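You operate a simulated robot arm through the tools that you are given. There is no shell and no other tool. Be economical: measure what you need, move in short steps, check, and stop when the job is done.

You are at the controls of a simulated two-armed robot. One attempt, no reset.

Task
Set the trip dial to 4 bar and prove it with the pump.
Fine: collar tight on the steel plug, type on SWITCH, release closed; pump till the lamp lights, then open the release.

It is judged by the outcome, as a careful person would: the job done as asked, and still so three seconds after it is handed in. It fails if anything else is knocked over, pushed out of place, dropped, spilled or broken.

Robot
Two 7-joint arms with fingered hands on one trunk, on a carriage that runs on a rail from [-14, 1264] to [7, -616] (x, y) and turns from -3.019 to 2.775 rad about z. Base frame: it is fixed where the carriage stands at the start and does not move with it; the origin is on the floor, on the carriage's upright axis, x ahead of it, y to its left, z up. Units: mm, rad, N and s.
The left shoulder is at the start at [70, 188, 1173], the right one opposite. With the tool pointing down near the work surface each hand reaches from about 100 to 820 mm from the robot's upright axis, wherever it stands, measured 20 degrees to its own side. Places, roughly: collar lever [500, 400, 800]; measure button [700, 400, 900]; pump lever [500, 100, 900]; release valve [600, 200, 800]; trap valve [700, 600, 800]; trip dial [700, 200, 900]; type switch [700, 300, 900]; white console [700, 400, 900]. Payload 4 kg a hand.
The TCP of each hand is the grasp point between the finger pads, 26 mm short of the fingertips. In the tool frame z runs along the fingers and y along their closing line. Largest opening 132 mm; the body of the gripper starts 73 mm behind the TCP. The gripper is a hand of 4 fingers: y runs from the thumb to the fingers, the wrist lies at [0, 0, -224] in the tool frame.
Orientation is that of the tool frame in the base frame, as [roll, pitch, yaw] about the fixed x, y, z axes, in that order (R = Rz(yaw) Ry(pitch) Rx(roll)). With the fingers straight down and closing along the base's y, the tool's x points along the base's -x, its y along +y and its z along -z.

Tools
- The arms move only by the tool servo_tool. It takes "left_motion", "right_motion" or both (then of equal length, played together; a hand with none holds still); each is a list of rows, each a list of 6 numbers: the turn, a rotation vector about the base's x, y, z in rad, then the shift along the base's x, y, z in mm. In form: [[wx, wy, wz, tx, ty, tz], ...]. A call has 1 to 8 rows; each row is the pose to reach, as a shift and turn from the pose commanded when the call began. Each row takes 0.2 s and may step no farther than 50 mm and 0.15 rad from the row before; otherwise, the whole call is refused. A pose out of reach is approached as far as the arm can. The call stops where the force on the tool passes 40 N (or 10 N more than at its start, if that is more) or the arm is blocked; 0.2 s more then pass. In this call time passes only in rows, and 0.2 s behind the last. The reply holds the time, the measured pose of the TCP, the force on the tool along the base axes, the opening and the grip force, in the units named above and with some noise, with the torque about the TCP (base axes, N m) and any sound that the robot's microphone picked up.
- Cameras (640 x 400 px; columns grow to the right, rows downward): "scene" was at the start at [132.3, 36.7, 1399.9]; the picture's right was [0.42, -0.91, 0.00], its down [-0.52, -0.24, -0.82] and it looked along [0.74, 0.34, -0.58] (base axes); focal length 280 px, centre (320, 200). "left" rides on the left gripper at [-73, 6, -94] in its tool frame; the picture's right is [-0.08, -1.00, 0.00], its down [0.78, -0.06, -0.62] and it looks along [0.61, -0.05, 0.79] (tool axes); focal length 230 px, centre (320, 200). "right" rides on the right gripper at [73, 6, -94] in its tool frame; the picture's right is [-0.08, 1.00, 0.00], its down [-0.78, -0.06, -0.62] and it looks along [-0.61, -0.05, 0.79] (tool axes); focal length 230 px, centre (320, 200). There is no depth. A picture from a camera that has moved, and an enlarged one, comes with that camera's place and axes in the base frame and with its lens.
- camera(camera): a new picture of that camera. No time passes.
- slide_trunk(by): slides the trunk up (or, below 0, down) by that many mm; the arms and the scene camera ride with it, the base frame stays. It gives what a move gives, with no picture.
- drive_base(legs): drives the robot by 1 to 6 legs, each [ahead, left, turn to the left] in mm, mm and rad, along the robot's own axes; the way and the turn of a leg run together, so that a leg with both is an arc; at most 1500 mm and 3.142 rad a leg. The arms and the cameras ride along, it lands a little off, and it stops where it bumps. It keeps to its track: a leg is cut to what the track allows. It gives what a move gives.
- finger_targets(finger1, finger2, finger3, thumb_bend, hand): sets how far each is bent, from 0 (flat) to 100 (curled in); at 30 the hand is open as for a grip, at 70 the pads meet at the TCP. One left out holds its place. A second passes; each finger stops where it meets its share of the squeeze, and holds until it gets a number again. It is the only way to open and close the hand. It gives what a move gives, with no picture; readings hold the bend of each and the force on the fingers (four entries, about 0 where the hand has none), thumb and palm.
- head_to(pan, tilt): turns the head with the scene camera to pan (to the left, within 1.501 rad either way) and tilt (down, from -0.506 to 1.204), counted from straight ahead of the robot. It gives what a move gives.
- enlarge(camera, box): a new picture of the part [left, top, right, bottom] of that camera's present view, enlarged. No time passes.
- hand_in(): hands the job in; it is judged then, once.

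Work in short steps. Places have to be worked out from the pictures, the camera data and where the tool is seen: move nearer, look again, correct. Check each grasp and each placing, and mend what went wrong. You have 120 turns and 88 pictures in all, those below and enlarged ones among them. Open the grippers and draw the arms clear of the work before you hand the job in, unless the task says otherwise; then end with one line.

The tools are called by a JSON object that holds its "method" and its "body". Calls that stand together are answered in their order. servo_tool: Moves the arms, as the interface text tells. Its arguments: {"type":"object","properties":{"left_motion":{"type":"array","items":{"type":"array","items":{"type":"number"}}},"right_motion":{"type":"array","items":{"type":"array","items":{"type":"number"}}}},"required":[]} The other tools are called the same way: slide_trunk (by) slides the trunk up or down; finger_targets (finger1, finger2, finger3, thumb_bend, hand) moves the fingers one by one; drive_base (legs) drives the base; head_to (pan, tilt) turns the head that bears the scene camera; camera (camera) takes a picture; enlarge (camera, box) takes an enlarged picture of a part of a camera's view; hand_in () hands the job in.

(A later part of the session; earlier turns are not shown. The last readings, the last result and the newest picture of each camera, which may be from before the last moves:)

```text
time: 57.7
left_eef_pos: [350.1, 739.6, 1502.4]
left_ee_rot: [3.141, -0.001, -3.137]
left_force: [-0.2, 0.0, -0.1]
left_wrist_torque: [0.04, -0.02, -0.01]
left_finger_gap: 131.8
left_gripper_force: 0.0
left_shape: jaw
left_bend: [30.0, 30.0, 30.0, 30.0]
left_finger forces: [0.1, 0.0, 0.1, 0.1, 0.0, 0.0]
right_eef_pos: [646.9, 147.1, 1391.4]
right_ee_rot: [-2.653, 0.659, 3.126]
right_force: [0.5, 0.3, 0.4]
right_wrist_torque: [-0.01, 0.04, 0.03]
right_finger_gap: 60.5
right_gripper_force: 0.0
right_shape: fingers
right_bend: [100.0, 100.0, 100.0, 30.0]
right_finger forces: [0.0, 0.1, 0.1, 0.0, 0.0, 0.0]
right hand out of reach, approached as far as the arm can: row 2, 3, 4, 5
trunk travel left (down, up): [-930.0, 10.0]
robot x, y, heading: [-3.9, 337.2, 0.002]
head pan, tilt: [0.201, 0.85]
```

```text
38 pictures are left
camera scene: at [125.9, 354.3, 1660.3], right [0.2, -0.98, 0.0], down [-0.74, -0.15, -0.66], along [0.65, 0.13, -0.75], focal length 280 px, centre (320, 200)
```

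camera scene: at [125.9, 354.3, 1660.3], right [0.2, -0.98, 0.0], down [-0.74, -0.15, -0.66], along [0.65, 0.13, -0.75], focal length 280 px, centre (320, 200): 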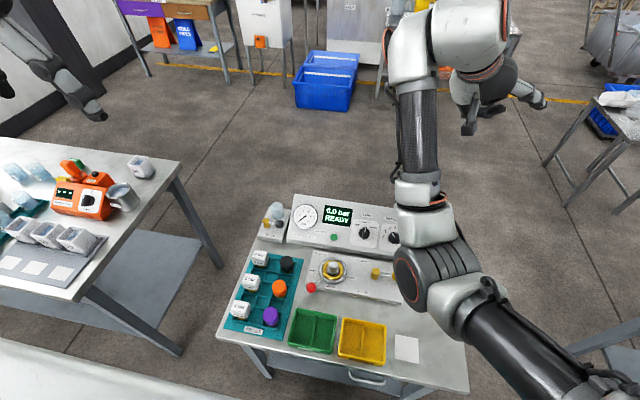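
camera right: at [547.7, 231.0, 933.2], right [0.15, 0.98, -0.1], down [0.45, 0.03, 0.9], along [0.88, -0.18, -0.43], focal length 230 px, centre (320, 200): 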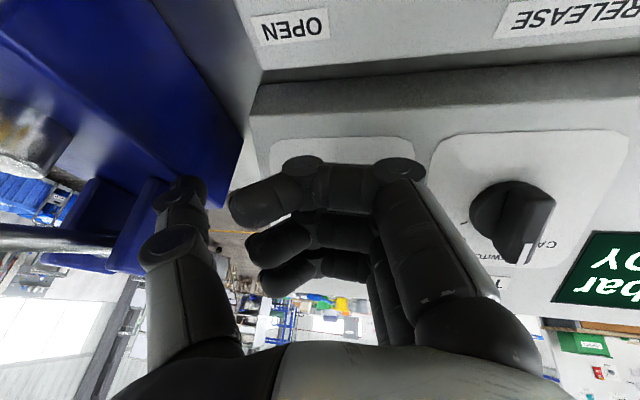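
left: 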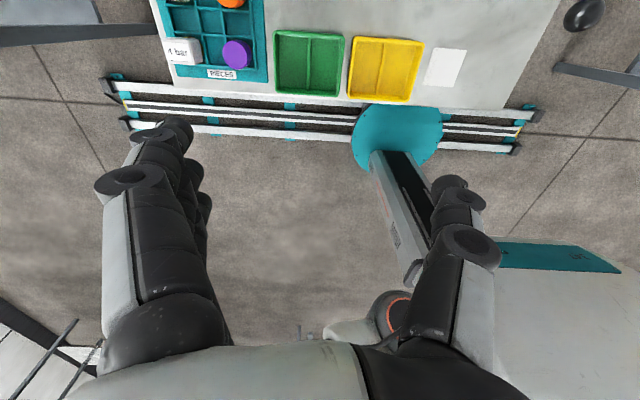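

The elbow is low, and the wrist is at its limit when the hand is high relative to the shoulders. I lower the hand (trunk stays up) and straighten its roll on the way.

{"method": "servo_tool", "body": {"right_motion": [[0.05, 0, 0.04, -5, 8, -35], [0.11, 0, 0.085, -10, 16, -70], [0.17, 0, 0.13, -15, 24, -105], [0.23, 0, 0.175, -20, 32, -140], [0.29, 0, 0.22, -25, 40, -175], [0.34, 0, 0.26, -30, 48, -210], [0.387, 0, 0.3, -35, 54, -240]]}}

```text
time: 59.3
left_eef_pos: [349.5, 739.1, 1501.9]
left_ee_rot: [-3.141, 0.003, -3.137]
left_force: [0.4, 0.1, 0.7]
left_wrist_torque: [-0.02, 0.0, -0.01]
left_finger_gap: 131.8
left_gripper_force: 0.0
left_shape: jaw
left_bend: [30.0, 30.0, 30.0, 30.0]
left_finger forces: [0.0, 0.1, 0.0, 0.0, 0.0, 0.1]
right_eef_pos: [653.0, 193.9, 1252.7]
right_ee_rot: [-3.135, 0.812, 3.13]
right_force: [0.7, 0.9, -0.4]
right_wrist_torque: [-0.02, 0.02, -0.01]
right_finger_gap: 60.6
right_gripper_force: 0.1
right_shape: fingers
right_bend: [100.0, 100.0, 100.0, 30.0]
right_finger forces: [0.0, 0.0, 0.0, 0.0, 0.0, 0.1]
trunk travel left (down, up): [-930.0, 10.0]
robot x, y, heading: [-6.1, 336.0, 0.005]
head pan, tilt: [0.201, 0.85]
stopped in row 7 (right hand): the arm was blocked; the commanded pose is now the measured one
```

Roll is right again. I continue downward and ease the pitch back.

{"method": "servo_tool", "body": {"right_motion": [[0, 0, 0, -10, 5, -40], [0, 0.03, 0, -20, 10, -80], [0, 0.07, 0, -30, 15, -120], [0, 0.11, 0, -40, 20, -160], [0, 0.15, 0, -50, 25, -190]]}}

```text
time: 60.5
left_eef_pos: [349.2, 739.0, 1503.0]
left_ee_rot: [-3.14, 0.002, -3.137]
left_force: [0.6, -0.1, 0.5]
left_wrist_torque: [-0.01, -0.02, -0.02]
left_finger_gap: 131.9
left_gripper_force: 0.0
left_shape: jaw
left_bend: [30.0, 30.0, 30.0, 30.0]
left_finger forces: [0.1, 0.0, 0.0, 0.0, 0.0, 0.0]
right_eef_pos: [599.0, 221.5, 1066.7]
right_ee_rot: [-3.14, 0.662, 3.129]
right_force: [-1.2, 0.0, 0.1]
right_wrist_torque: [-0.01, -0.01, 0.0]
right_finger_gap: 60.2
right_gripper_force: 0.1
right_shape: fingers
right_bend: [100.0, 100.0, 100.0, 30.0]
right_finger forces: [0.0, 0.1, 0.0, 0.1, 0.0, 0.0]
trunk travel left (down, up): [-930.0, 10.0]
robot x, y, heading: [-2.4, 338.4, 0.006]
head pan, tilt: [0.201, 0.85]
```

Back under control. Now I rotate toward vertical while going a bit lower and back.

{"method": "servo_tool", "body": {"right_motion": [[0, 0.1, 0, 0, 10, -10], [0, 0.2, 0, 0, 20, -20], [0, 0.3, 0, 0, 30, -30], [0, 0.4, 0, 0, 40, -40], [0, 0.5, 0, 0, 50, -50]]}}

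{"method": "camera", "body": {"camera": "scene"}}

```text
time: 61.7
left_eef_pos: [350.6, 739.8, 1501.8]
left_ee_rot: [3.141, -0.001, -3.136]
left_force: [0.0, -0.2, -0.6]
left_wrist_torque: [-0.03, 0.02, 0.02]
left_finger_gap: 132.0
left_gripper_force: 0.0
left_shape: jaw
left_bend: [30.0, 30.0, 30.0, 30.0]
left_finger forces: [0.1, 0.0, 0.0, 0.0, 0.1, 0.0]
right_eef_pos: [601.3, 272.8, 1013.0]
right_ee_rot: [-3.13, 0.157, 3.131]
right_force: [0.9, 0.0, 0.1]
right_wrist_torque: [0.0, 0.0, 0.02]
right_finger_gap: 60.3
right_gripper_force: 0.2
right_shape: fingers
right_bend: [100.0, 100.0, 100.0, 30.0]
right_finger forces: [0.0, 0.0, 0.1, 0.1, 0.0, 0.1]
trunk travel left (down, up): [-930.0, 10.0]
robot x, y, heading: [-0.7, 336.0, 0.008]
head pan, tilt: [0.201, 0.85]
```

```text
37 pictures are left
camera scene: at [126.4, 354.0, 1660.3], right [0.2, -0.98, 0.0], down [-0.74, -0.15, -0.66], along [0.65, 0.13, -0.75], focal length 280 px, centre (320, 200)
```

scene: 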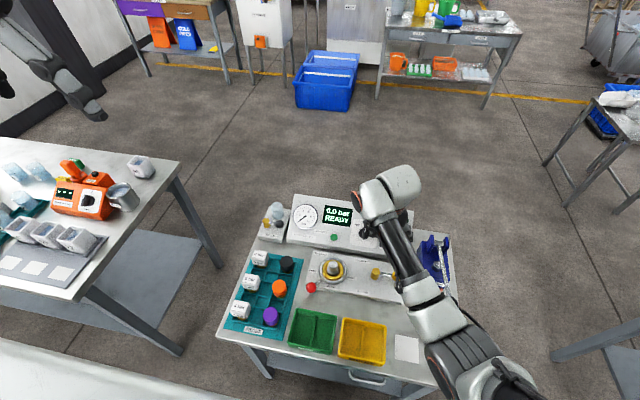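

Good posture. I complete the vertical and descend to just above the release ball's far side.

{"method": "servo_tool", "body": {"right_motion": [[0, 0.08, 0, 0, 4, -35], [0, 0.155, 0, 0, 8, -70], [0, 0.155, 0, 0, 9, -95]]}}

{"method": "camera", "body": {"camera": "right"}}

{"method": "enlarge", "body": {"camera": "scene", "box": [300, 180, 460, 280]}}

```text
time: 62.5
left_eef_pos: [350.3, 738.2, 1503.2]
left_ee_rot: [-3.141, 0.003, -3.135]
left_force: [-0.1, -0.7, -0.6]
left_wrist_torque: [-0.02, -0.03, 0.0]
left_finger_gap: 131.9
left_gripper_force: 0.1
left_shape: jaw
left_bend: [30.0, 30.0, 30.0, 30.0]
left_finger forces: [0.0, 0.1, 0.0, 0.0, 0.0, 0.1]
right_eef_pos: [600.3, 279.3, 920.1]
right_ee_rot: [-3.131, 0.007, 3.13]
right_force: [-0.4, 0.4, 0.3]
right_wrist_torque: [0.02, -0.01, 0.0]
right_finger_gap: 60.7
right_gripper_force: 0.0
right_shape: fingers
right_bend: [100.0, 100.0, 100.0, 30.0]
right_finger forces: [0.0, 0.1, 0.0, 0.0, 0.0, 0.0]
trunk travel left (down, up): [-930.0, 10.0]
robot x, y, heading: [-5.5, 338.1, 0.004]
head pan, tilt: [0.201, 0.85]
```

```text
36 pictures are left
camera right: at [527.2, 286.7, 1013.2], right [0.09, 1.0, -0.01], down [0.78, -0.06, 0.62], along [0.62, -0.06, -0.78], focal length 230 px, centre (320, 200)
```

right: 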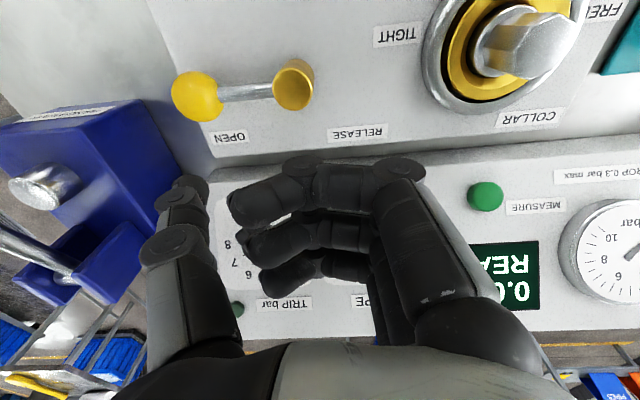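

```text
4.00 times, centred on (380, 230) of scene
camera zoom: at [124.8, 353.1, 1660.5], right [0.2, -0.98, 0.0], down [-0.74, -0.15, -0.66], along [0.65, 0.13, -0.75], focal length 1122 px, centre (80, 80)
```

zoom: 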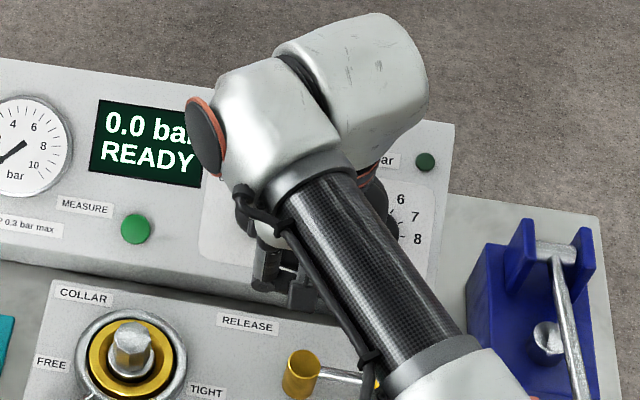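

The ball is at ≈[562,200,847] and my thumb beyond it at x≈600. I lower and sweep the ball along its arc toward the robot.

{"method": "servo_tool", "body": {"right_motion": [[0, 0, 0, 0, 0, -25], [0, 0, 0, 0, 0, -46], [0, 0, 0, -10, 1, -46], [0, 0, 0, -29, 0, -46], [0, 0, 0, -48, -2, -46], [0, 0, 0, -66, 4, -46], [0, 0, 0, -81, 12, -46]]}}

{"method": "camera", "body": {"camera": "right"}}

```text
time: 64.1
left_eef_pos: [349.7, 738.8, 1502.8]
left_ee_rot: [-3.142, 0.002, -3.136]
left_force: [0.4, 0.3, 0.3]
left_wrist_torque: [0.01, 0.01, -0.02]
left_finger_gap: 132.1
left_gripper_force: 0.0
left_shape: jaw
left_bend: [30.0, 30.0, 30.0, 30.0]
left_finger forces: [0.0, 0.0, 0.0, 0.0, 0.1, 0.1]
right_eef_pos: [519.2, 292.2, 872.3]
right_ee_rot: [-3.13, 0.005, 3.13]
right_force: [1.5, -0.8, -0.5]
right_wrist_torque: [0.01, -0.01, 0.05]
right_finger_gap: 60.4
right_gripper_force: 0.2
right_shape: fingers
right_bend: [100.0, 100.0, 100.0, 30.0]
right_finger forces: [0.0, 0.1, 0.0, 0.1, 0.8, 0.0]
trunk travel left (down, up): [-930.0, 10.0]
robot x, y, heading: [-4.3, 337.8, 0.006]
head pan, tilt: [0.201, 0.85]
```

```text
34 pictures are left
camera right: at [445.2, 298.1, 966.3], right [0.09, 1.0, -0.01], down [0.78, -0.06, 0.62], along [0.62, -0.06, -0.78], focal length 230 px, centre (320, 200)
```

right: 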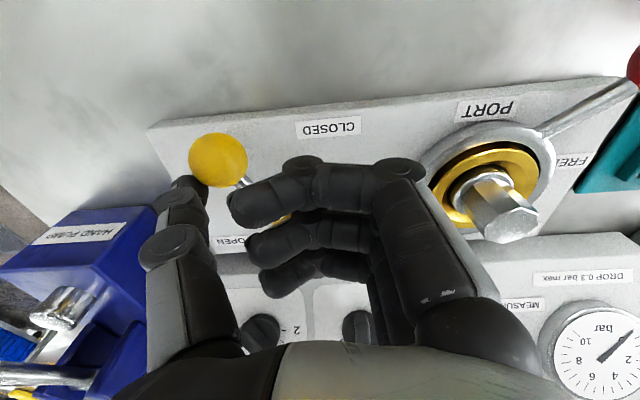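

The ball follows easily (≈50°). I carry on along the arc to CLOSED.

{"method": "servo_tool", "body": {"right_motion": [[0, 0, 0, -9, 9, 0], [0, 0, 0, -16, 18, 0], [0, 0, 0, -20, 26, 0], [0, 0, 0, -22, 32, 0]]}}

{"method": "camera", "body": {"camera": "right"}}

```text
time: 65.1
left_eef_pos: [350.4, 738.3, 1503.6]
left_ee_rot: [3.14, 0.001, -3.137]
left_force: [1.1, 0.0, 0.3]
left_wrist_torque: [-0.05, 0.0, 0.02]
left_finger_gap: 131.9
left_gripper_force: 0.0
left_shape: jaw
left_bend: [30.0, 30.0, 30.0, 30.0]
left_finger forces: [0.0, 0.1, 0.1, 0.1, 0.0, 0.0]
right_eef_pos: [500.1, 322.3, 871.7]
right_ee_rot: [-3.129, 0.007, 3.13]
right_force: [5.3, -9.2, 1.7]
right_wrist_torque: [-0.28, -0.08, 0.44]
right_finger_gap: 65.3
right_gripper_force: 4.3
right_shape: fingers
right_bend: [100.0, 100.0, 100.0, 25.0]
right_finger forces: [0.0, 0.0, 0.1, 0.0, 8.4, 0.0]
trunk travel left (down, up): [-930.0, 10.0]
robot x, y, heading: [-0.7, 335.6, -0.001]
head pan, tilt: [0.201, 0.85]
```

```text
33 pictures are left
camera right: at [426.0, 328.9, 966.2], right [0.09, 1.0, -0.01], down [0.78, -0.06, 0.62], along [0.62, -0.06, -0.78], focal length 230 px, centre (320, 200)
```

right: 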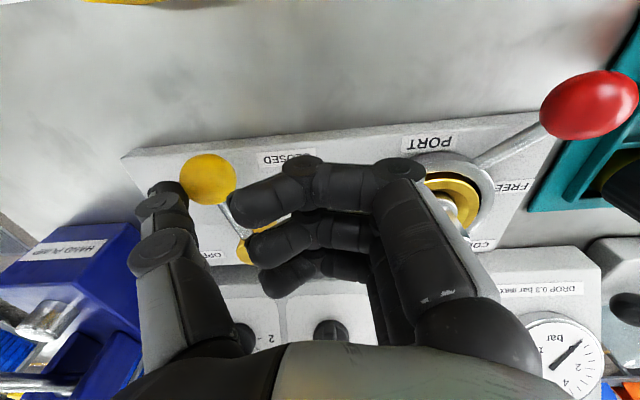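

The ball is at ≈[499,251], about 77°. I push a bit more in +y to see if it reaches the stop.

{"method": "servo_tool", "body": {"right_motion": [[0, 0, 0, 0, 5, 0], [0, 0, 0, 0, 10, 0]]}}

{"method": "enlarge", "body": {"camera": "right", "box": [120, 110, 360, 260]}}

```text
time: 65.7
left_eef_pos: [350.2, 737.7, 1503.8]
left_ee_rot: [3.139, 0.002, -3.136]
left_force: [0.1, 1.3, 0.4]
left_wrist_torque: [0.0, 0.0, 0.0]
left_finger_gap: 131.8
left_gripper_force: 0.1
left_shape: jaw
left_bend: [30.0, 30.0, 30.0, 30.0]
left_finger forces: [0.0, 0.0, 0.0, 0.0, 0.1, 0.0]
right_eef_pos: [497.8, 333.2, 872.1]
right_ee_rot: [-3.13, 0.007, 3.129]
right_force: [1.0, -12.4, 5.1]
right_wrist_torque: [-0.55, 0.01, 0.08]
right_finger_gap: 68.0
right_gripper_force: 5.4
right_shape: fingers
right_bend: [100.0, 100.0, 100.0, 22.0]
right_finger forces: [0.0, 0.0, 0.0, 0.1, 11.0, 0.0]
trunk travel left (down, up): [-930.0, 10.0]
robot x, y, heading: [-1.0, 337.0, 0.007]
head pan, tilt: [0.201, 0.85]
```

```text
2.67 times, centred on (240, 185) of right
camera zoom: at [424.6, 339.4, 966.7], right [0.09, 1.0, -0.01], down [0.78, -0.06, 0.62], along [0.62, -0.06, -0.78], focal length 614 px, centre (533, 240)
```

zoom: 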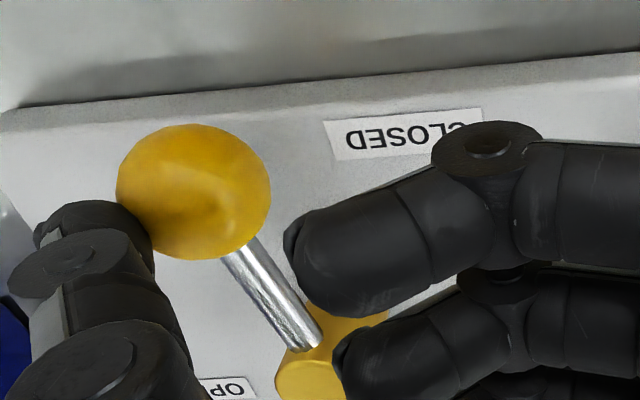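

The ball did not move further with 12 N, so it may be at its stop. I back off, lift the hand and look.

{"method": "servo_tool", "body": {"right_motion": [[0, 0, 0, 0, -18, 0], [0, 0, 0, 0, -24, 20], [0, 0, 0, 0, -30, 60], [0, 0, 0, 30, -40, 90], [0, 0, 0, 60, -60, 110]]}}

{"method": "enlarge", "body": {"camera": "scene", "box": [284, 190, 444, 290]}}

{"method": "camera", "body": {"camera": "right"}}

```text
time: 66.9
left_eef_pos: [352.4, 738.3, 1501.5]
left_ee_rot: [-3.14, -0.002, -3.134]
left_force: [-0.1, -0.3, -0.6]
left_wrist_torque: [0.02, 0.05, 0.0]
left_finger_gap: 131.6
left_gripper_force: 0.1
left_shape: jaw
left_bend: [30.0, 30.0, 30.0, 30.0]
left_finger forces: [0.1, 0.0, 0.0, 0.1, 0.0, 0.0]
right_eef_pos: [561.5, 270.5, 979.2]
right_ee_rot: [-3.131, 0.004, 3.13]
right_force: [-0.1, -0.4, 0.6]
right_wrist_torque: [0.02, -0.01, -0.01]
right_finger_gap: 60.6
right_gripper_force: 0.1
right_shape: fingers
right_bend: [100.0, 100.0, 100.0, 30.0]
right_finger forces: [0.0, 0.0, 0.0, 0.1, 0.0, 0.0]
trunk travel left (down, up): [-930.0, 10.0]
robot x, y, heading: [-4.5, 338.1, 0.003]
head pan, tilt: [0.201, 0.85]
```

```text
4.00 times, centred on (364, 240) of scene
camera zoom: at [127.5, 352.1, 1660.2], right [0.2, -0.98, 0.0], down [-0.74, -0.15, -0.66], along [0.65, 0.13, -0.75], focal length 1122 px, centre (144, 40)
```

zoom: 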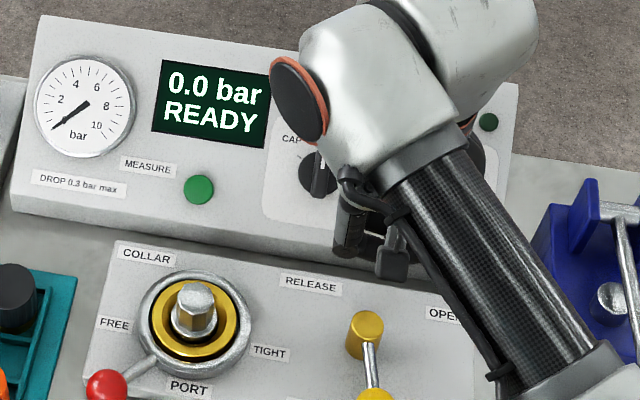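

```text
30 pictures are left
camera right: at [488.1, 277.4, 1074.9], right [0.09, 1.0, -0.01], down [0.78, -0.06, 0.62], along [0.62, -0.06, -0.78], focal length 230 px, centre (320, 200)
```

right: 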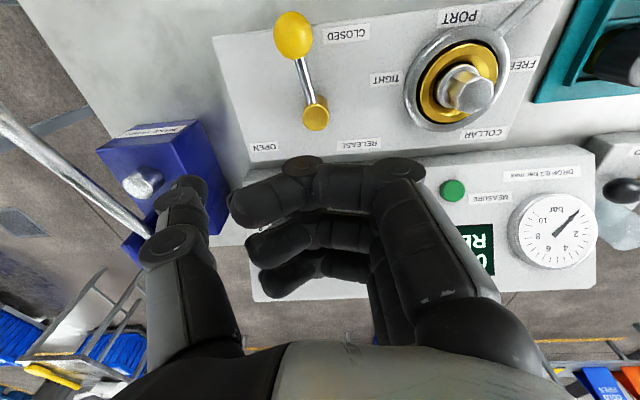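

The lever lies by the CLOSED label at its stop. For the collar I'll open the hand and straddle the red ball with the fingers on its far (+y) side, then sweep it toward TIGHT. First I open the hand and move above.

{"method": "finger_targets", "body": {"hand": "right", "finger1": 30, "finger2": 30, "finger3": 30, "thumb_bend": 30}}

{"method": "servo_tool", "body": {"right_motion": [[0, 0, 0, -20, 35, 0], [0, 0, 0, -40, 70, 0], [0, 0, 0, -65, 105, 0], [0, 0, 0, -90, 140, 0], [0, 0, 0, -106, 150, -20], [0, 0, 0, -106, 150, -50]]}}

{"method": "camera", "body": {"camera": "right"}}

```text
time: 67.9
left_eef_pos: [351.3, 740.0, 1502.2]
left_ee_rot: [-3.141, 0.003, -3.136]
left_force: [-0.4, 0.9, 0.8]
left_wrist_torque: [0.01, 0.03, 0.02]
left_finger_gap: 131.8
left_gripper_force: 0.1
left_shape: jaw
left_bend: [30.0, 30.0, 30.0, 30.0]
left_finger forces: [0.0, 0.0, 0.0, 0.1, 0.1, 0.1]
right_eef_pos: [560.1, 271.2, 982.1]
right_ee_rot: [-3.129, 0.007, 3.131]
right_force: [0.3, 0.6, 0.5]
right_wrist_torque: [0.0, -0.01, -0.04]
right_finger_gap: 136.4
right_gripper_force: 0.1
right_shape: fingers
right_bend: [30.0, 30.0, 30.0, 30.0]
right_finger forces: [0.1, 0.1, 0.0, 0.0, 0.0, 0.1]
trunk travel left (down, up): [-930.0, 10.0]
robot x, y, heading: [-2.5, 336.8, 0.005]
head pan, tilt: [0.201, 0.85]
```

```text
time: 69.5
left_eef_pos: [350.6, 739.3, 1502.9]
left_ee_rot: [-3.141, 0.001, -3.136]
left_force: [-0.5, 0.9, 0.5]
left_wrist_torque: [-0.04, -0.02, -0.03]
left_finger_gap: 132.2
left_gripper_force: 0.1
left_shape: jaw
left_bend: [30.0, 30.0, 30.0, 30.0]
left_finger forces: [0.0, 0.0, 0.0, 0.0, 0.0, 0.0]
right_eef_pos: [488.0, 404.6, 946.2]
right_ee_rot: [-3.11, 0.063, 3.112]
right_force: [0.2, -0.1, 0.7]
right_wrist_torque: [0.03, 0.01, -0.04]
right_finger_gap: 136.4
right_gripper_force: 0.1
right_shape: fingers
right_bend: [30.0, 30.0, 30.0, 30.0]
right_finger forces: [0.0, 0.0, 0.0, 0.0, 0.0, 0.0]
trunk travel left (down, up): [-930.0, 10.0]
robot x, y, heading: [-0.3, 336.2, 0.003]
head pan, tilt: [0.201, 0.85]
stopped in row 6 (right hand): the arm was blocked; the commanded pose is now the measured one
```

```text
29 pictures are left
camera right: at [409.3, 414.8, 1035.0], right [0.11, 0.99, -0.03], down [0.74, -0.06, 0.67], along [0.66, -0.09, -0.75], focal length 230 px, centre (320, 200)
```

right: 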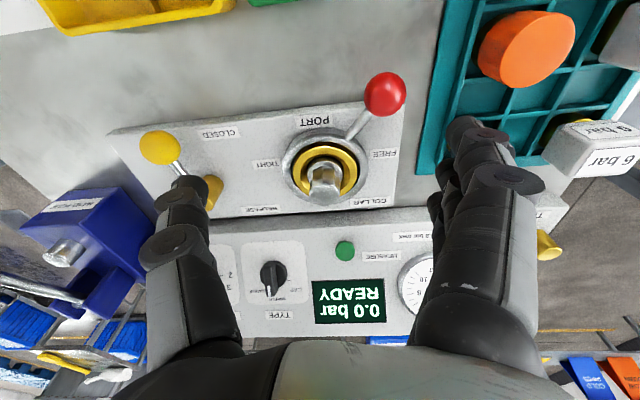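

Blocked slightly short (x=488). I try going lower and further back in small steps, correcting the orientation.

{"method": "servo_tool", "body": {"right_motion": [[0, 0, 0, 0, 8, -25], [0, 0.02, 0, -4, 12, -40], [0, 0.04, 0, -8, 15, -50], [0, 0.05, 0, -14, 15, -55]]}}

```text
time: 70.7
left_eef_pos: [349.8, 739.0, 1501.2]
left_ee_rot: [3.14, 0.002, -3.137]
left_force: [-0.5, 0.0, 0.7]
left_wrist_torque: [-0.01, 0.0, -0.01]
left_finger_gap: 131.8
left_gripper_force: 0.1
left_shape: jaw
left_bend: [30.0, 30.0, 30.0, 30.0]
left_finger forces: [0.0, 0.0, 0.1, 0.1, 0.0, 0.0]
right_eef_pos: [491.7, 389.4, 886.8]
right_ee_rot: [-3.071, 0.036, 3.092]
right_force: [-1.9, 1.8, 2.7]
right_wrist_torque: [0.23, 0.13, 0.14]
right_finger_gap: 141.2
right_gripper_force: 1.9
right_shape: fingers
right_bend: [27.0, 30.0, 30.0, 30.0]
right_finger forces: [3.1, 0.1, 0.0, 0.1, 0.0, 0.0]
trunk travel left (down, up): [-930.0, 10.0]
robot x, y, heading: [-5.0, 336.1, 0.004]
head pan, tilt: [0.201, 0.85]
stopped in row 4 (right hand): the arm was blocked; the commanded pose is now the measured one
```

Finger 1 just touches the red ball lightly. The right arm is too folded here, while the left arm is comfortable at this spot if the base is near y≈0. I lift the right hand back out along its known path, high enough to clear the pump.

{"method": "servo_tool", "body": {"right_motion": [[-0.02, 0, 0, 0, 0, 30], [-0.04, 0, 0.01, 10, -10, 60], [-0.06, 0, 0.03, 35, -40, 80], [-0.06, 0, 0.03, 60, -70, 95], [-0.06, 0, 0.03, 85, -95, 110], [-0.06, 0, 0.03, 108, -115, 125]]}}

{"method": "servo_tool", "body": {"right_motion": [[0, -0.1, 0, 0, -10, 10], [0, -0.2, 0, 0, -20, 20], [0, -0.3, 0, 0, -30, 30], [0, -0.4, 0, 0, -40, 40], [0, -0.5, 0, 0, -50, 60], [0, -0.6, 0, 0, -50, 85], [0, -0.6, 0, 10, -50, 110]]}}

```text
time: 72.1
left_eef_pos: [351.0, 738.4, 1503.7]
left_ee_rot: [3.14, 0.0, -3.136]
left_force: [-0.7, 0.1, 0.0]
left_wrist_torque: [0.03, 0.01, 0.02]
left_finger_gap: 131.7
left_gripper_force: 0.0
left_shape: jaw
left_bend: [30.0, 30.0, 30.0, 30.0]
left_finger forces: [0.0, 0.0, 0.1, 0.0, 0.0, 0.0]
right_eef_pos: [599.1, 277.5, 1011.5]
right_ee_rot: [-3.015, 0.032, 3.128]
right_force: [0.5, 0.4, -0.2]
right_wrist_torque: [0.0, 0.01, 0.01]
right_finger_gap: 137.1
right_gripper_force: 0.1
right_shape: fingers
right_bend: [30.0, 30.0, 30.0, 30.0]
right_finger forces: [0.0, 0.1, 0.0, 0.0, 0.0, 0.0]
trunk travel left (down, up): [-930.0, 10.0]
robot x, y, heading: [-5.7, 333.8, 0.007]
head pan, tilt: [0.201, 0.85]
```

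```text
time: 73.7
left_eef_pos: [351.0, 740.0, 1502.4]
left_ee_rot: [3.141, -0.002, -3.137]
left_force: [-0.1, 0.3, 0.2]
left_wrist_torque: [0.01, 0.02, 0.0]
left_finger_gap: 131.9
left_gripper_force: 0.1
left_shape: jaw
left_bend: [30.0, 30.0, 30.0, 30.0]
left_finger forces: [0.1, 0.0, 0.1, 0.0, 0.0, 0.0]
right_eef_pos: [609.5, 226.7, 1120.1]
right_ee_rot: [-3.026, 0.635, 3.123]
right_force: [0.8, 1.2, -0.6]
right_wrist_torque: [0.03, 0.03, -0.01]
right_finger_gap: 136.8
right_gripper_force: 0.0
right_shape: fingers
right_bend: [30.0, 30.0, 30.0, 30.0]
right_finger forces: [0.0, 0.0, 0.1, 0.0, 0.1, 0.0]
trunk travel left (down, up): [-930.0, 10.0]
robot x, y, heading: [-0.4, 341.6, 0.007]
head pan, tilt: [0.201, 0.85]
```

Right hand is at z 1120, clear. I drive the base right to y≈0 so the left hand comes over the collar.

{"method": "drive_base", "body": {"legs": [[0, -330, 0]]}}

{"method": "servo_tool", "body": {"left_motion": [[0, 0, 0, 12, 2, -45], [0, 0, 0, 24, 4, -90], [0, 0, 0, 36, 6, -135], [0, 0, 0, 48, 8, -180], [0, 0, 0, 60, 9, -225], [0, 0, 0, 72, 9, -270], [0, 0, 0, 84, 9, -315], [0, 0, 0, 96, 9, -360]]}}

{"method": "camera", "body": {"camera": "scene"}}

```text
time: 75.8
left_eef_pos: [352.5, 416.0, 1501.8]
left_ee_rot: [-3.138, 0.001, -3.134]
left_force: [0.6, 0.5, 0.4]
left_wrist_torque: [-0.01, 0.0, 0.02]
left_finger_gap: 131.7
left_gripper_force: 0.0
left_shape: jaw
left_bend: [30.0, 30.0, 30.0, 30.0]
left_finger forces: [0.1, 0.0, 0.0, 0.1, 0.0, 0.0]
right_eef_pos: [611.4, -97.6, 1120.7]
right_ee_rot: [-3.022, 0.636, 3.129]
right_force: [0.3, 0.8, 0.4]
right_wrist_torque: [-0.01, 0.03, -0.02]
right_finger_gap: 137.4
right_gripper_force: 0.1
right_shape: fingers
right_bend: [30.0, 30.0, 30.0, 30.0]
right_finger forces: [0.0, 0.1, 0.0, 0.0, 0.1, 0.1]
trunk travel left (down, up): [-930.0, 10.0]
robot x, y, heading: [1.1, 11.2, 0.009]
head pan, tilt: [0.201, 0.85]
```

```text
time: 77.7
left_eef_pos: [451.5, 423.0, 1140.6]
left_ee_rot: [-3.14, -0.002, -3.134]
left_force: [0.3, 0.5, 0.0]
left_wrist_torque: [0.01, 0.01, -0.01]
left_finger_gap: 132.0
left_gripper_force: 0.1
left_shape: jaw
left_bend: [30.0, 30.0, 30.0, 30.0]
left_finger forces: [0.0, 0.1, 0.0, 0.0, 0.0, 0.0]
right_eef_pos: [613.9, -99.1, 1118.8]
right_ee_rot: [-3.025, 0.634, 3.127]
right_force: [0.5, -0.6, -0.2]
right_wrist_torque: [-0.01, 0.01, 0.04]
right_finger_gap: 137.1
right_gripper_force: 0.1
right_shape: fingers
right_bend: [30.0, 30.0, 30.0, 30.0]
right_finger forces: [0.0, 0.1, 0.1, 0.0, 0.0, 0.0]
trunk travel left (down, up): [-930.0, 10.0]
robot x, y, heading: [1.5, 9.2, 0.009]
head pan, tilt: [0.201, 0.85]
```

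```text
28 pictures are left
camera scene: at [131.8, 26.4, 1660.2], right [0.21, -0.98, 0.0], down [-0.74, -0.16, -0.66], along [0.64, 0.14, -0.75], focal length 280 px, centre (320, 200)
```

scene: 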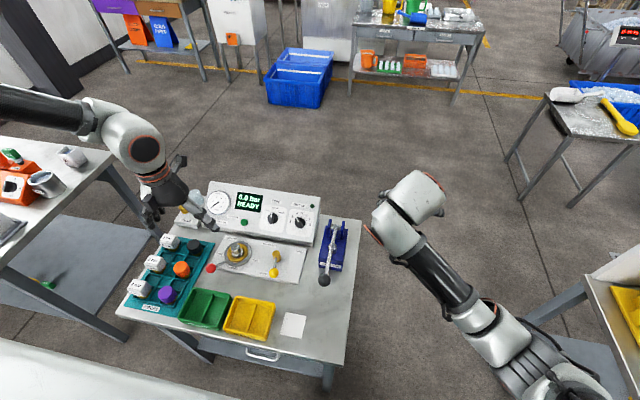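

Both arms are clear. I lower the left hand to just above the red ball.

{"method": "servo_tool", "body": {"left_motion": [[0, 0, 0, 1, 0, -45], [0, 0, 0, 2, 0, -90], [0, 0, 0, 3, 0, -135], [0, 0, 0, 4, 0, -180], [0, 0, 0, 4, 0, -225]]}}

{"method": "enlarge", "body": {"camera": "scene", "box": [120, 180, 360, 330]}}

{"method": "camera", "body": {"camera": "left"}}

```text
time: 78.8
left_eef_pos: [446.8, 427.5, 1005.4]
left_ee_rot: [3.141, 0.001, -3.133]
left_force: [0.0, -0.1, 0.8]
left_wrist_torque: [-0.03, -0.02, 0.0]
left_finger_gap: 131.8
left_gripper_force: 0.0
left_shape: jaw
left_bend: [30.0, 30.0, 30.0, 30.0]
left_finger forces: [0.0, 0.0, 0.0, 0.0, 0.0, 0.0]
left hand out of reach, approached as far as the arm can: row 3, 4, 5
right_eef_pos: [609.9, -98.0, 1120.7]
right_ee_rot: [-3.023, 0.635, 3.128]
right_force: [-0.1, 1.2, -0.3]
right_wrist_torque: [0.0, -0.02, 0.0]
right_finger_gap: 137.0
right_gripper_force: 0.1
right_shape: fingers
right_bend: [30.0, 30.0, 30.0, 30.0]
right_finger forces: [0.0, 0.1, 0.1, 0.0, 0.0, 0.0]
trunk travel left (down, up): [-930.0, 10.0]
robot x, y, heading: [2.6, 9.1, 0.011]
head pan, tilt: [0.201, 0.85]
```

```text
2.67 times, centred on (240, 255) of scene
camera zoom: at [128.3, 29.1, 1660.4], right [0.21, -0.98, 0.0], down [-0.73, -0.16, -0.66], along [0.65, 0.14, -0.75], focal length 748 px, centre (533, 53)
```

zoom: 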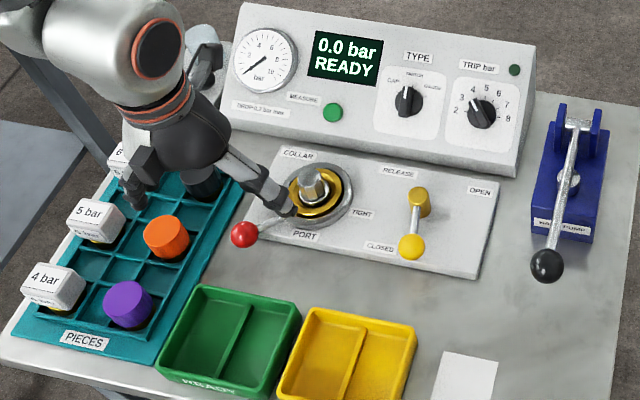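

```text
26 pictures are left
camera left: at [521.0, 433.6, 1098.2], right [0.09, -1.0, 0.0], down [-0.79, -0.07, 0.62], along [-0.61, -0.05, -0.79], focal length 230 px, centre (320, 200)
```

left: 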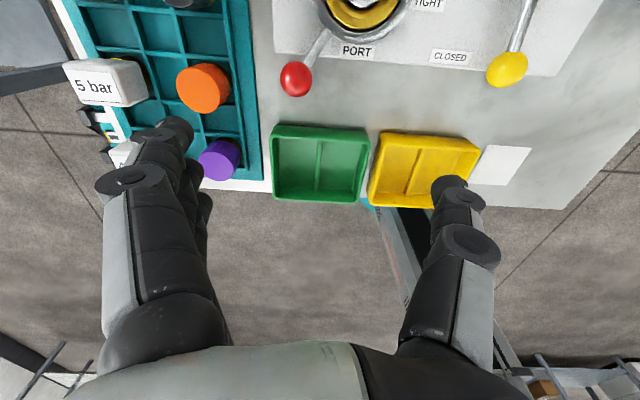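

The left hand bottoms out at z 1005 with the trunk high; alignment over the ball is good (ball [473,454]). I lower the trunk 130 mm so the open hand straddles the ball; the right hand is off the table's right side.

{"method": "slide_trunk", "body": {"by": -130}}

{"method": "camera", "body": {"camera": "left"}}

```text
time: 80.4
left_eef_pos: [447.1, 425.9, 876.0]
left_ee_rot: [-3.141, 0.003, -3.133]
left_force: [-0.5, 0.7, -0.2]
left_wrist_torque: [-0.01, 0.02, 0.0]
left_finger_gap: 132.1
left_gripper_force: 0.1
left_shape: jaw
left_bend: [30.0, 30.0, 30.0, 30.0]
left_finger forces: [0.1, 0.0, 0.1, 0.0, 0.1, 0.0]
right_eef_pos: [612.7, -98.7, 990.7]
right_ee_rot: [-3.023, 0.636, 3.125]
right_force: [0.9, 0.1, 0.4]
right_wrist_torque: [0.0, 0.02, -0.02]
right_finger_gap: 136.9
right_gripper_force: 0.1
right_shape: fingers
right_bend: [30.0, 30.0, 30.0, 30.0]
right_finger forces: [0.0, 0.0, 0.1, 0.0, 0.1, 0.0]
trunk travel left (down, up): [-800.0, 140.0]
robot x, y, heading: [-4.1, 7.2, 0.009]
head pan, tilt: [0.201, 0.85]
```

```text
25 pictures are left
camera left: at [521.4, 431.1, 969.2], right [0.09, -1.0, 0.0], down [-0.79, -0.07, 0.62], along [-0.61, -0.05, -0.79], focal length 230 px, centre (320, 200)
```

left: 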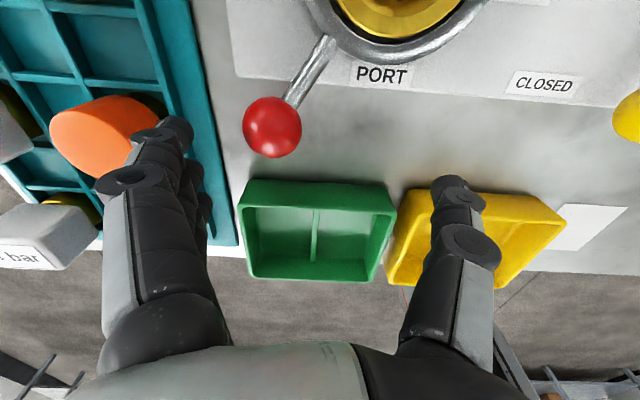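

Well placed: fingers on the ball's +y side. I drop 7 mm more and start sweeping toward −y.

{"method": "slide_trunk", "body": {"by": -7}}

{"method": "servo_tool", "body": {"left_motion": [[0, 0, 0, 2, -12, 0], [0, 0, 0, 4, -22, 0], [0, 0, 0, 6, -32, 0], [0, 0, 0, 6, -42, 0], [0, 0, 0, 6, -52, 0], [0, 0, 0, 6, -62, 0], [0, 0, 0, 6, -72, 0]]}}

{"method": "camera", "body": {"camera": "left"}}

```text
time: 81.0
left_eef_pos: [448.7, 426.2, 868.7]
left_ee_rot: [3.141, -0.001, -3.132]
left_force: [0.1, -1.2, 0.8]
left_wrist_torque: [-0.04, -0.03, 0.01]
left_finger_gap: 131.9
left_gripper_force: 0.1
left_shape: jaw
left_bend: [30.0, 30.0, 30.0, 30.0]
left_finger forces: [0.1, 0.0, 0.1, 0.0, 0.0, 0.0]
right_eef_pos: [611.1, -99.1, 983.9]
right_ee_rot: [-3.025, 0.635, 3.125]
right_force: [0.2, -0.4, 0.0]
right_wrist_torque: [-0.01, 0.01, -0.01]
right_finger_gap: 136.9
right_gripper_force: 0.1
right_shape: fingers
right_bend: [30.0, 30.0, 30.0, 30.0]
right_finger forces: [0.0, 0.1, 0.0, 0.1, 0.1, 0.0]
trunk travel left (down, up): [-793.0, 147.0]
robot x, y, heading: [1.3, 11.9, 0.008]
head pan, tilt: [0.201, 0.85]
```

```text
time: 82.6
left_eef_pos: [449.7, 365.5, 885.2]
left_ee_rot: [-3.14, 0.002, -3.133]
left_force: [0.5, -0.2, 0.9]
left_wrist_torque: [0.06, -0.02, 0.0]
left_finger_gap: 132.1
left_gripper_force: 0.0
left_shape: jaw
left_bend: [28.0, 30.0, 30.0, 30.0]
left_finger forces: [0.9, 0.0, 0.0, 0.0, 0.0, 0.0]
left hand out of reach, approached as far as the arm can: row 1, 2, 3, 4, 5, 6, 7
right_eef_pos: [611.0, -99.2, 983.1]
right_ee_rot: [-3.025, 0.636, 3.126]
right_force: [-0.6, -0.2, 0.4]
right_wrist_torque: [0.01, -0.04, 0.03]
right_finger_gap: 137.0
right_gripper_force: 0.0
right_shape: fingers
right_bend: [30.0, 30.0, 30.0, 30.0]
right_finger forces: [0.0, 0.1, 0.0, 0.0, 0.0, 0.1]
trunk travel left (down, up): [-793.0, 147.0]
robot x, y, heading: [0.9, 10.0, 0.005]
head pan, tilt: [0.201, 0.85]
```

```text
24 pictures are left
camera left: at [523.3, 370.5, 979.2], right [0.09, -1.0, 0.0], down [-0.79, -0.07, 0.62], along [-0.61, -0.05, -0.79], focal length 230 px, centre (320, 200)
```

left: 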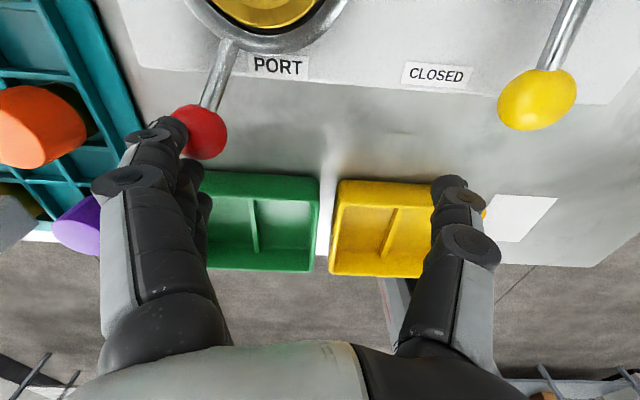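

The lever moves easily, but the hand rose because of reach. I lower the trunk 18 mm and continue.

{"method": "slide_trunk", "body": {"by": -18}}

{"method": "servo_tool", "body": {"left_motion": [[0, 0, 0, 0, -10, 0], [0, 0, 0, 0, -20, 0], [0, 0, 0, 0, -30, 0], [0, 0, 0, 0, -40, 0]]}}

{"method": "camera", "body": {"camera": "left"}}

```text
time: 83.1
left_eef_pos: [454.4, 362.0, 875.5]
left_ee_rot: [-3.14, 0.016, -3.138]
left_force: [-0.8, -1.3, 30.8]
left_wrist_torque: [2.59, -0.41, -0.04]
left_finger_gap: 131.9
left_gripper_force: 0.1
left_shape: jaw
left_bend: [21.0, 22.0, 30.0, 30.0]
left_finger forces: [20.5, 12.0, 0.1, 0.1, 0.1, 0.0]
right_eef_pos: [611.0, -101.7, 969.2]
right_ee_rot: [-3.03, 0.637, 3.123]
right_force: [-0.4, 0.6, -0.7]
right_wrist_torque: [-0.01, 0.0, 0.01]
right_finger_gap: 137.5
right_gripper_force: 0.0
right_shape: fingers
right_bend: [30.0, 30.0, 30.0, 30.0]
right_finger forces: [0.0, 0.0, 0.0, 0.0, 0.0, 0.0]
trunk travel left (down, up): [-778.0, 162.0]
robot x, y, heading: [3.4, 9.4, 0.005]
head pan, tilt: [0.201, 0.85]
stopped: the force on the tool passed its limit at 44 N (the readings are from after the stop); the commanded pose is now the measured one
```

```text
time: 84.1
left_eef_pos: [450.9, 328.3, 884.2]
left_ee_rot: [-3.136, 0.012, -3.138]
left_force: [0.3, 0.1, -1.0]
left_wrist_torque: [0.03, 0.04, -0.02]
left_finger_gap: 131.8
left_gripper_force: 0.0
left_shape: jaw
left_bend: [30.0, 30.0, 30.0, 30.0]
left_finger forces: [0.0, 0.0, 0.1, 0.1, 0.1, 0.0]
left hand out of reach, approached as far as the arm can: row 2, 3, 4
right_eef_pos: [611.5, -100.6, 967.8]
right_ee_rot: [-3.025, 0.636, 3.124]
right_force: [-0.6, 0.3, 0.0]
right_wrist_torque: [0.05, -0.01, -0.01]
right_finger_gap: 137.2
right_gripper_force: 0.1
right_shape: fingers
right_bend: [30.0, 30.0, 30.0, 30.0]
right_finger forces: [0.0, 0.1, 0.0, 0.0, 0.0, 0.0]
trunk travel left (down, up): [-778.0, 162.0]
robot x, y, heading: [5.5, 12.6, 0.008]
head pan, tilt: [0.201, 0.85]
```

```text
23 pictures are left
camera left: at [523.9, 333.3, 978.9], right [0.08, -1.0, 0.01], down [-0.79, -0.06, 0.61], along [-0.61, -0.05, -0.79], focal length 230 px, centre (320, 200)
```

left: 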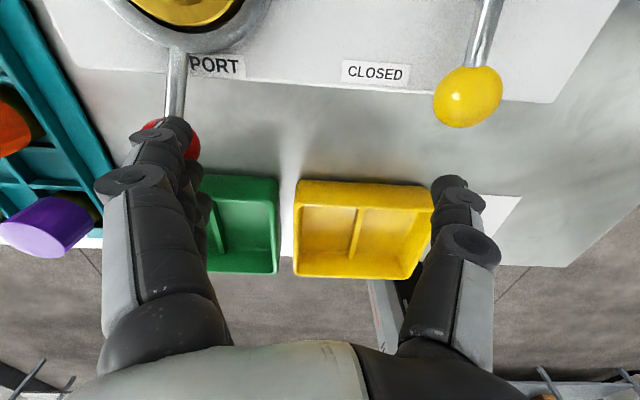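

The fingers slipped over the ball, which is now at ≈[456,417]. I go back to its +y side, lower by trunk, and then use the base drive for the sweep.

{"method": "servo_tool", "body": {"left_motion": [[0, 0, 0, 0, 20, 3], [0, 0, 0, 0, 40, 3], [0, 0, 0, 0, 62, 3]]}}

{"method": "slide_trunk", "body": {"by": -24}}

{"method": "camera", "body": {"camera": "left"}}

```text
time: 84.9
left_eef_pos: [450.2, 390.3, 889.3]
left_ee_rot: [-3.139, 0.009, -3.138]
left_force: [-0.3, -0.2, 0.6]
left_wrist_torque: [-0.02, -0.03, 0.0]
left_finger_gap: 131.6
left_gripper_force: 0.1
left_shape: jaw
left_bend: [30.0, 30.0, 30.0, 30.0]
left_finger forces: [0.0, 0.1, 0.0, 0.0, 0.1, 0.1]
right_eef_pos: [612.2, -100.5, 968.0]
right_ee_rot: [-3.026, 0.636, 3.126]
right_force: [-1.2, 0.1, -0.2]
right_wrist_torque: [0.0, 0.0, 0.0]
right_finger_gap: 137.0
right_gripper_force: 0.1
right_shape: fingers
right_bend: [30.0, 30.0, 30.0, 30.0]
right_finger forces: [0.0, 0.0, 0.1, 0.0, 0.0, 0.0]
trunk travel left (down, up): [-778.0, 162.0]
robot x, y, heading: [2.0, 12.3, 0.008]
head pan, tilt: [0.201, 0.85]
```

```text
time: 85.6
left_eef_pos: [450.6, 388.8, 864.0]
left_ee_rot: [-3.137, 0.011, -3.138]
left_force: [0.7, -1.0, 0.2]
left_wrist_torque: [0.01, 0.02, 0.01]
left_finger_gap: 132.0
left_gripper_force: 0.0
left_shape: jaw
left_bend: [30.0, 30.0, 30.0, 30.0]
left_finger forces: [0.1, 0.1, 0.1, 0.0, 0.0, 0.0]
right_eef_pos: [611.6, -101.0, 944.1]
right_ee_rot: [-3.024, 0.636, 3.123]
right_force: [0.0, 0.1, -0.5]
right_wrist_torque: [0.04, 0.01, 0.0]
right_finger_gap: 137.1
right_gripper_force: 0.1
right_shape: fingers
right_bend: [30.0, 30.0, 30.0, 30.0]
right_finger forces: [0.0, 0.1, 0.0, 0.0, 0.1, 0.0]
trunk travel left (down, up): [-754.0, 186.0]
robot x, y, heading: [0.8, 7.3, 0.009]
head pan, tilt: [0.201, 0.85]
```

```text
22 pictures are left
camera left: at [522.8, 394.4, 958.6], right [0.08, -1.0, 0.0], down [-0.79, -0.06, 0.61], along [-0.61, -0.05, -0.79], focal length 230 px, centre (320, 200)
```

left: 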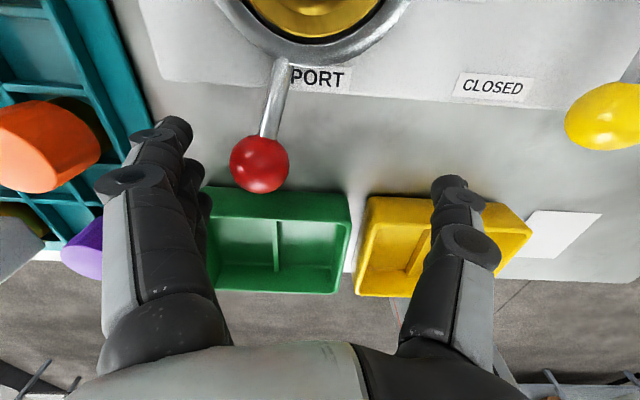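

Fingers are on the +y side at the right height. I sweep with a base drive of −60 mm.

{"method": "drive_base", "body": {"legs": [[0, -60, 0]]}}

{"method": "camera", "body": {"camera": "left"}}

```text
time: 86.6
left_eef_pos: [451.3, 332.0, 864.2]
left_ee_rot: [-3.135, 0.01, -3.137]
left_force: [-0.5, -0.1, -0.7]
left_wrist_torque: [0.0, 0.01, 0.02]
left_finger_gap: 131.8
left_gripper_force: 0.0
left_shape: jaw
left_bend: [30.0, 30.0, 30.0, 30.0]
left_finger forces: [0.0, 0.0, 0.1, 0.1, 0.0, 0.0]
right_eef_pos: [612.7, -157.2, 944.7]
right_ee_rot: [-3.024, 0.634, 3.127]
right_force: [-1.0, -0.1, -0.1]
right_wrist_torque: [-0.03, 0.02, 0.0]
right_finger_gap: 137.2
right_gripper_force: 0.0
right_shape: fingers
right_bend: [30.0, 30.0, 30.0, 30.0]
right_finger forces: [0.0, 0.0, 0.0, 0.1, 0.0, 0.1]
trunk travel left (down, up): [-754.0, 186.0]
robot x, y, heading: [-0.9, -50.6, 0.01]
head pan, tilt: [0.201, 0.85]
```

```text
21 pictures are left
camera left: at [523.6, 337.1, 957.5], right [0.08, -1.0, 0.01], down [-0.79, -0.06, 0.61], along [-0.61, -0.05, -0.79], focal length 230 px, centre (320, 200)
```

left: 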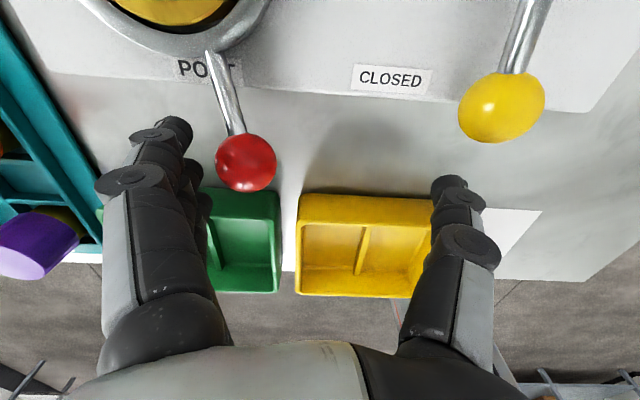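

The lever is past the middle and moves freely. I continue −50 mm.

{"method": "drive_base", "body": {"legs": [[0, -50, 0]]}}

{"method": "camera", "body": {"camera": "left"}}

```text
time: 87.5
left_eef_pos: [450.7, 283.4, 862.7]
left_ee_rot: [-3.136, 0.01, -3.133]
left_force: [-0.7, 6.0, 0.2]
left_wrist_torque: [0.03, 0.01, 0.17]
left_finger_gap: 131.8
left_gripper_force: 0.0
left_shape: jaw
left_bend: [22.0, 30.0, 30.0, 30.0]
left_finger forces: [5.6, 0.1, 0.1, 0.0, 0.1, 0.0]
right_eef_pos: [612.4, -204.6, 945.4]
right_ee_rot: [-3.023, 0.634, 3.128]
right_force: [0.0, -0.2, 0.2]
right_wrist_torque: [-0.02, -0.02, -0.02]
right_finger_gap: 137.0
right_gripper_force: 0.1
right_shape: fingers
right_bend: [30.0, 30.0, 30.0, 30.0]
right_finger forces: [0.0, 0.0, 0.0, 0.1, 0.0, 0.1]
trunk travel left (down, up): [-754.0, 186.0]
robot x, y, heading: [-0.6, -96.7, 0.011]
head pan, tilt: [0.201, 0.85]
```

```text
20 pictures are left
camera left: at [523.4, 289.4, 957.1], right [0.08, -1.0, 0.01], down [-0.79, -0.06, 0.61], along [-0.61, -0.06, -0.79], focal length 230 px, centre (320, 200)
```

left: 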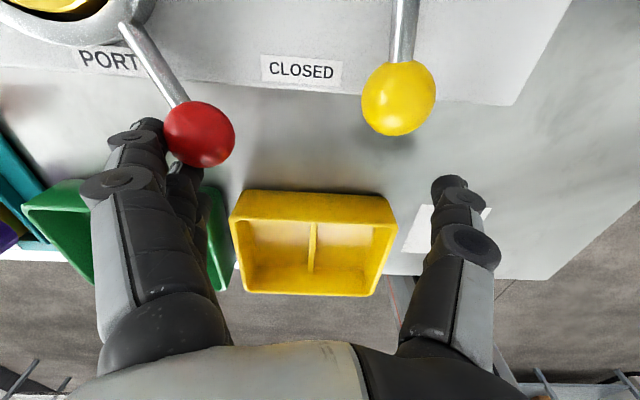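

The ball is at ≈[474,345], the mirror position, with force building. I press a little more to be sure it is tight.

{"method": "drive_base", "body": {"legs": [[0, -14, 0]]}}

{"method": "camera", "body": {"camera": "left"}}

```text
time: 88.3
left_eef_pos: [449.6, 269.0, 864.2]
left_ee_rot: [-3.137, 0.012, -3.133]
left_force: [-1.4, 8.2, 3.6]
left_wrist_torque: [0.44, -0.07, 0.33]
left_finger_gap: 132.2
left_gripper_force: 0.0
left_shape: jaw
left_bend: [12.0, 30.0, 30.0, 30.0]
left_finger forces: [9.6, 0.1, 0.0, 0.0, 0.0, 0.0]
right_eef_pos: [611.7, -218.8, 944.8]
right_ee_rot: [-3.024, 0.636, 3.128]
right_force: [0.4, 0.0, -0.2]
right_wrist_torque: [-0.03, -0.02, 0.01]
right_finger_gap: 136.9
right_gripper_force: 0.1
right_shape: fingers
right_bend: [30.0, 30.0, 30.0, 30.0]
right_finger forces: [0.0, 0.0, 0.0, 0.1, 0.1, 0.0]
trunk travel left (down, up): [-754.0, 186.0]
robot x, y, heading: [-2.6, -113.6, 0.014]
head pan, tilt: [0.201, 0.85]
```

```text
19 pictures are left
camera left: at [523.0, 274.8, 958.4], right [0.08, -1.0, 0.01], down [-0.79, -0.06, 0.61], along [-0.61, -0.06, -0.79], focal length 230 px, centre (320, 200)
```

left: 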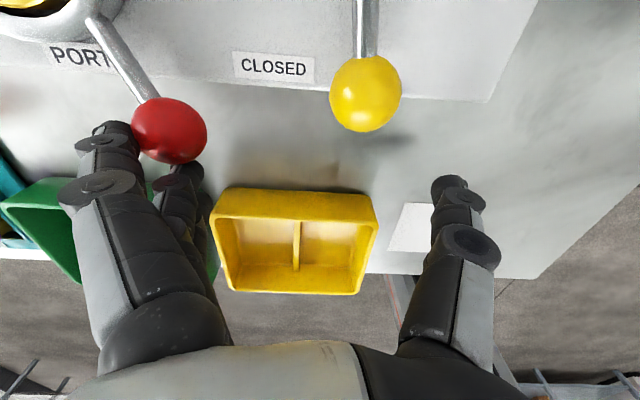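

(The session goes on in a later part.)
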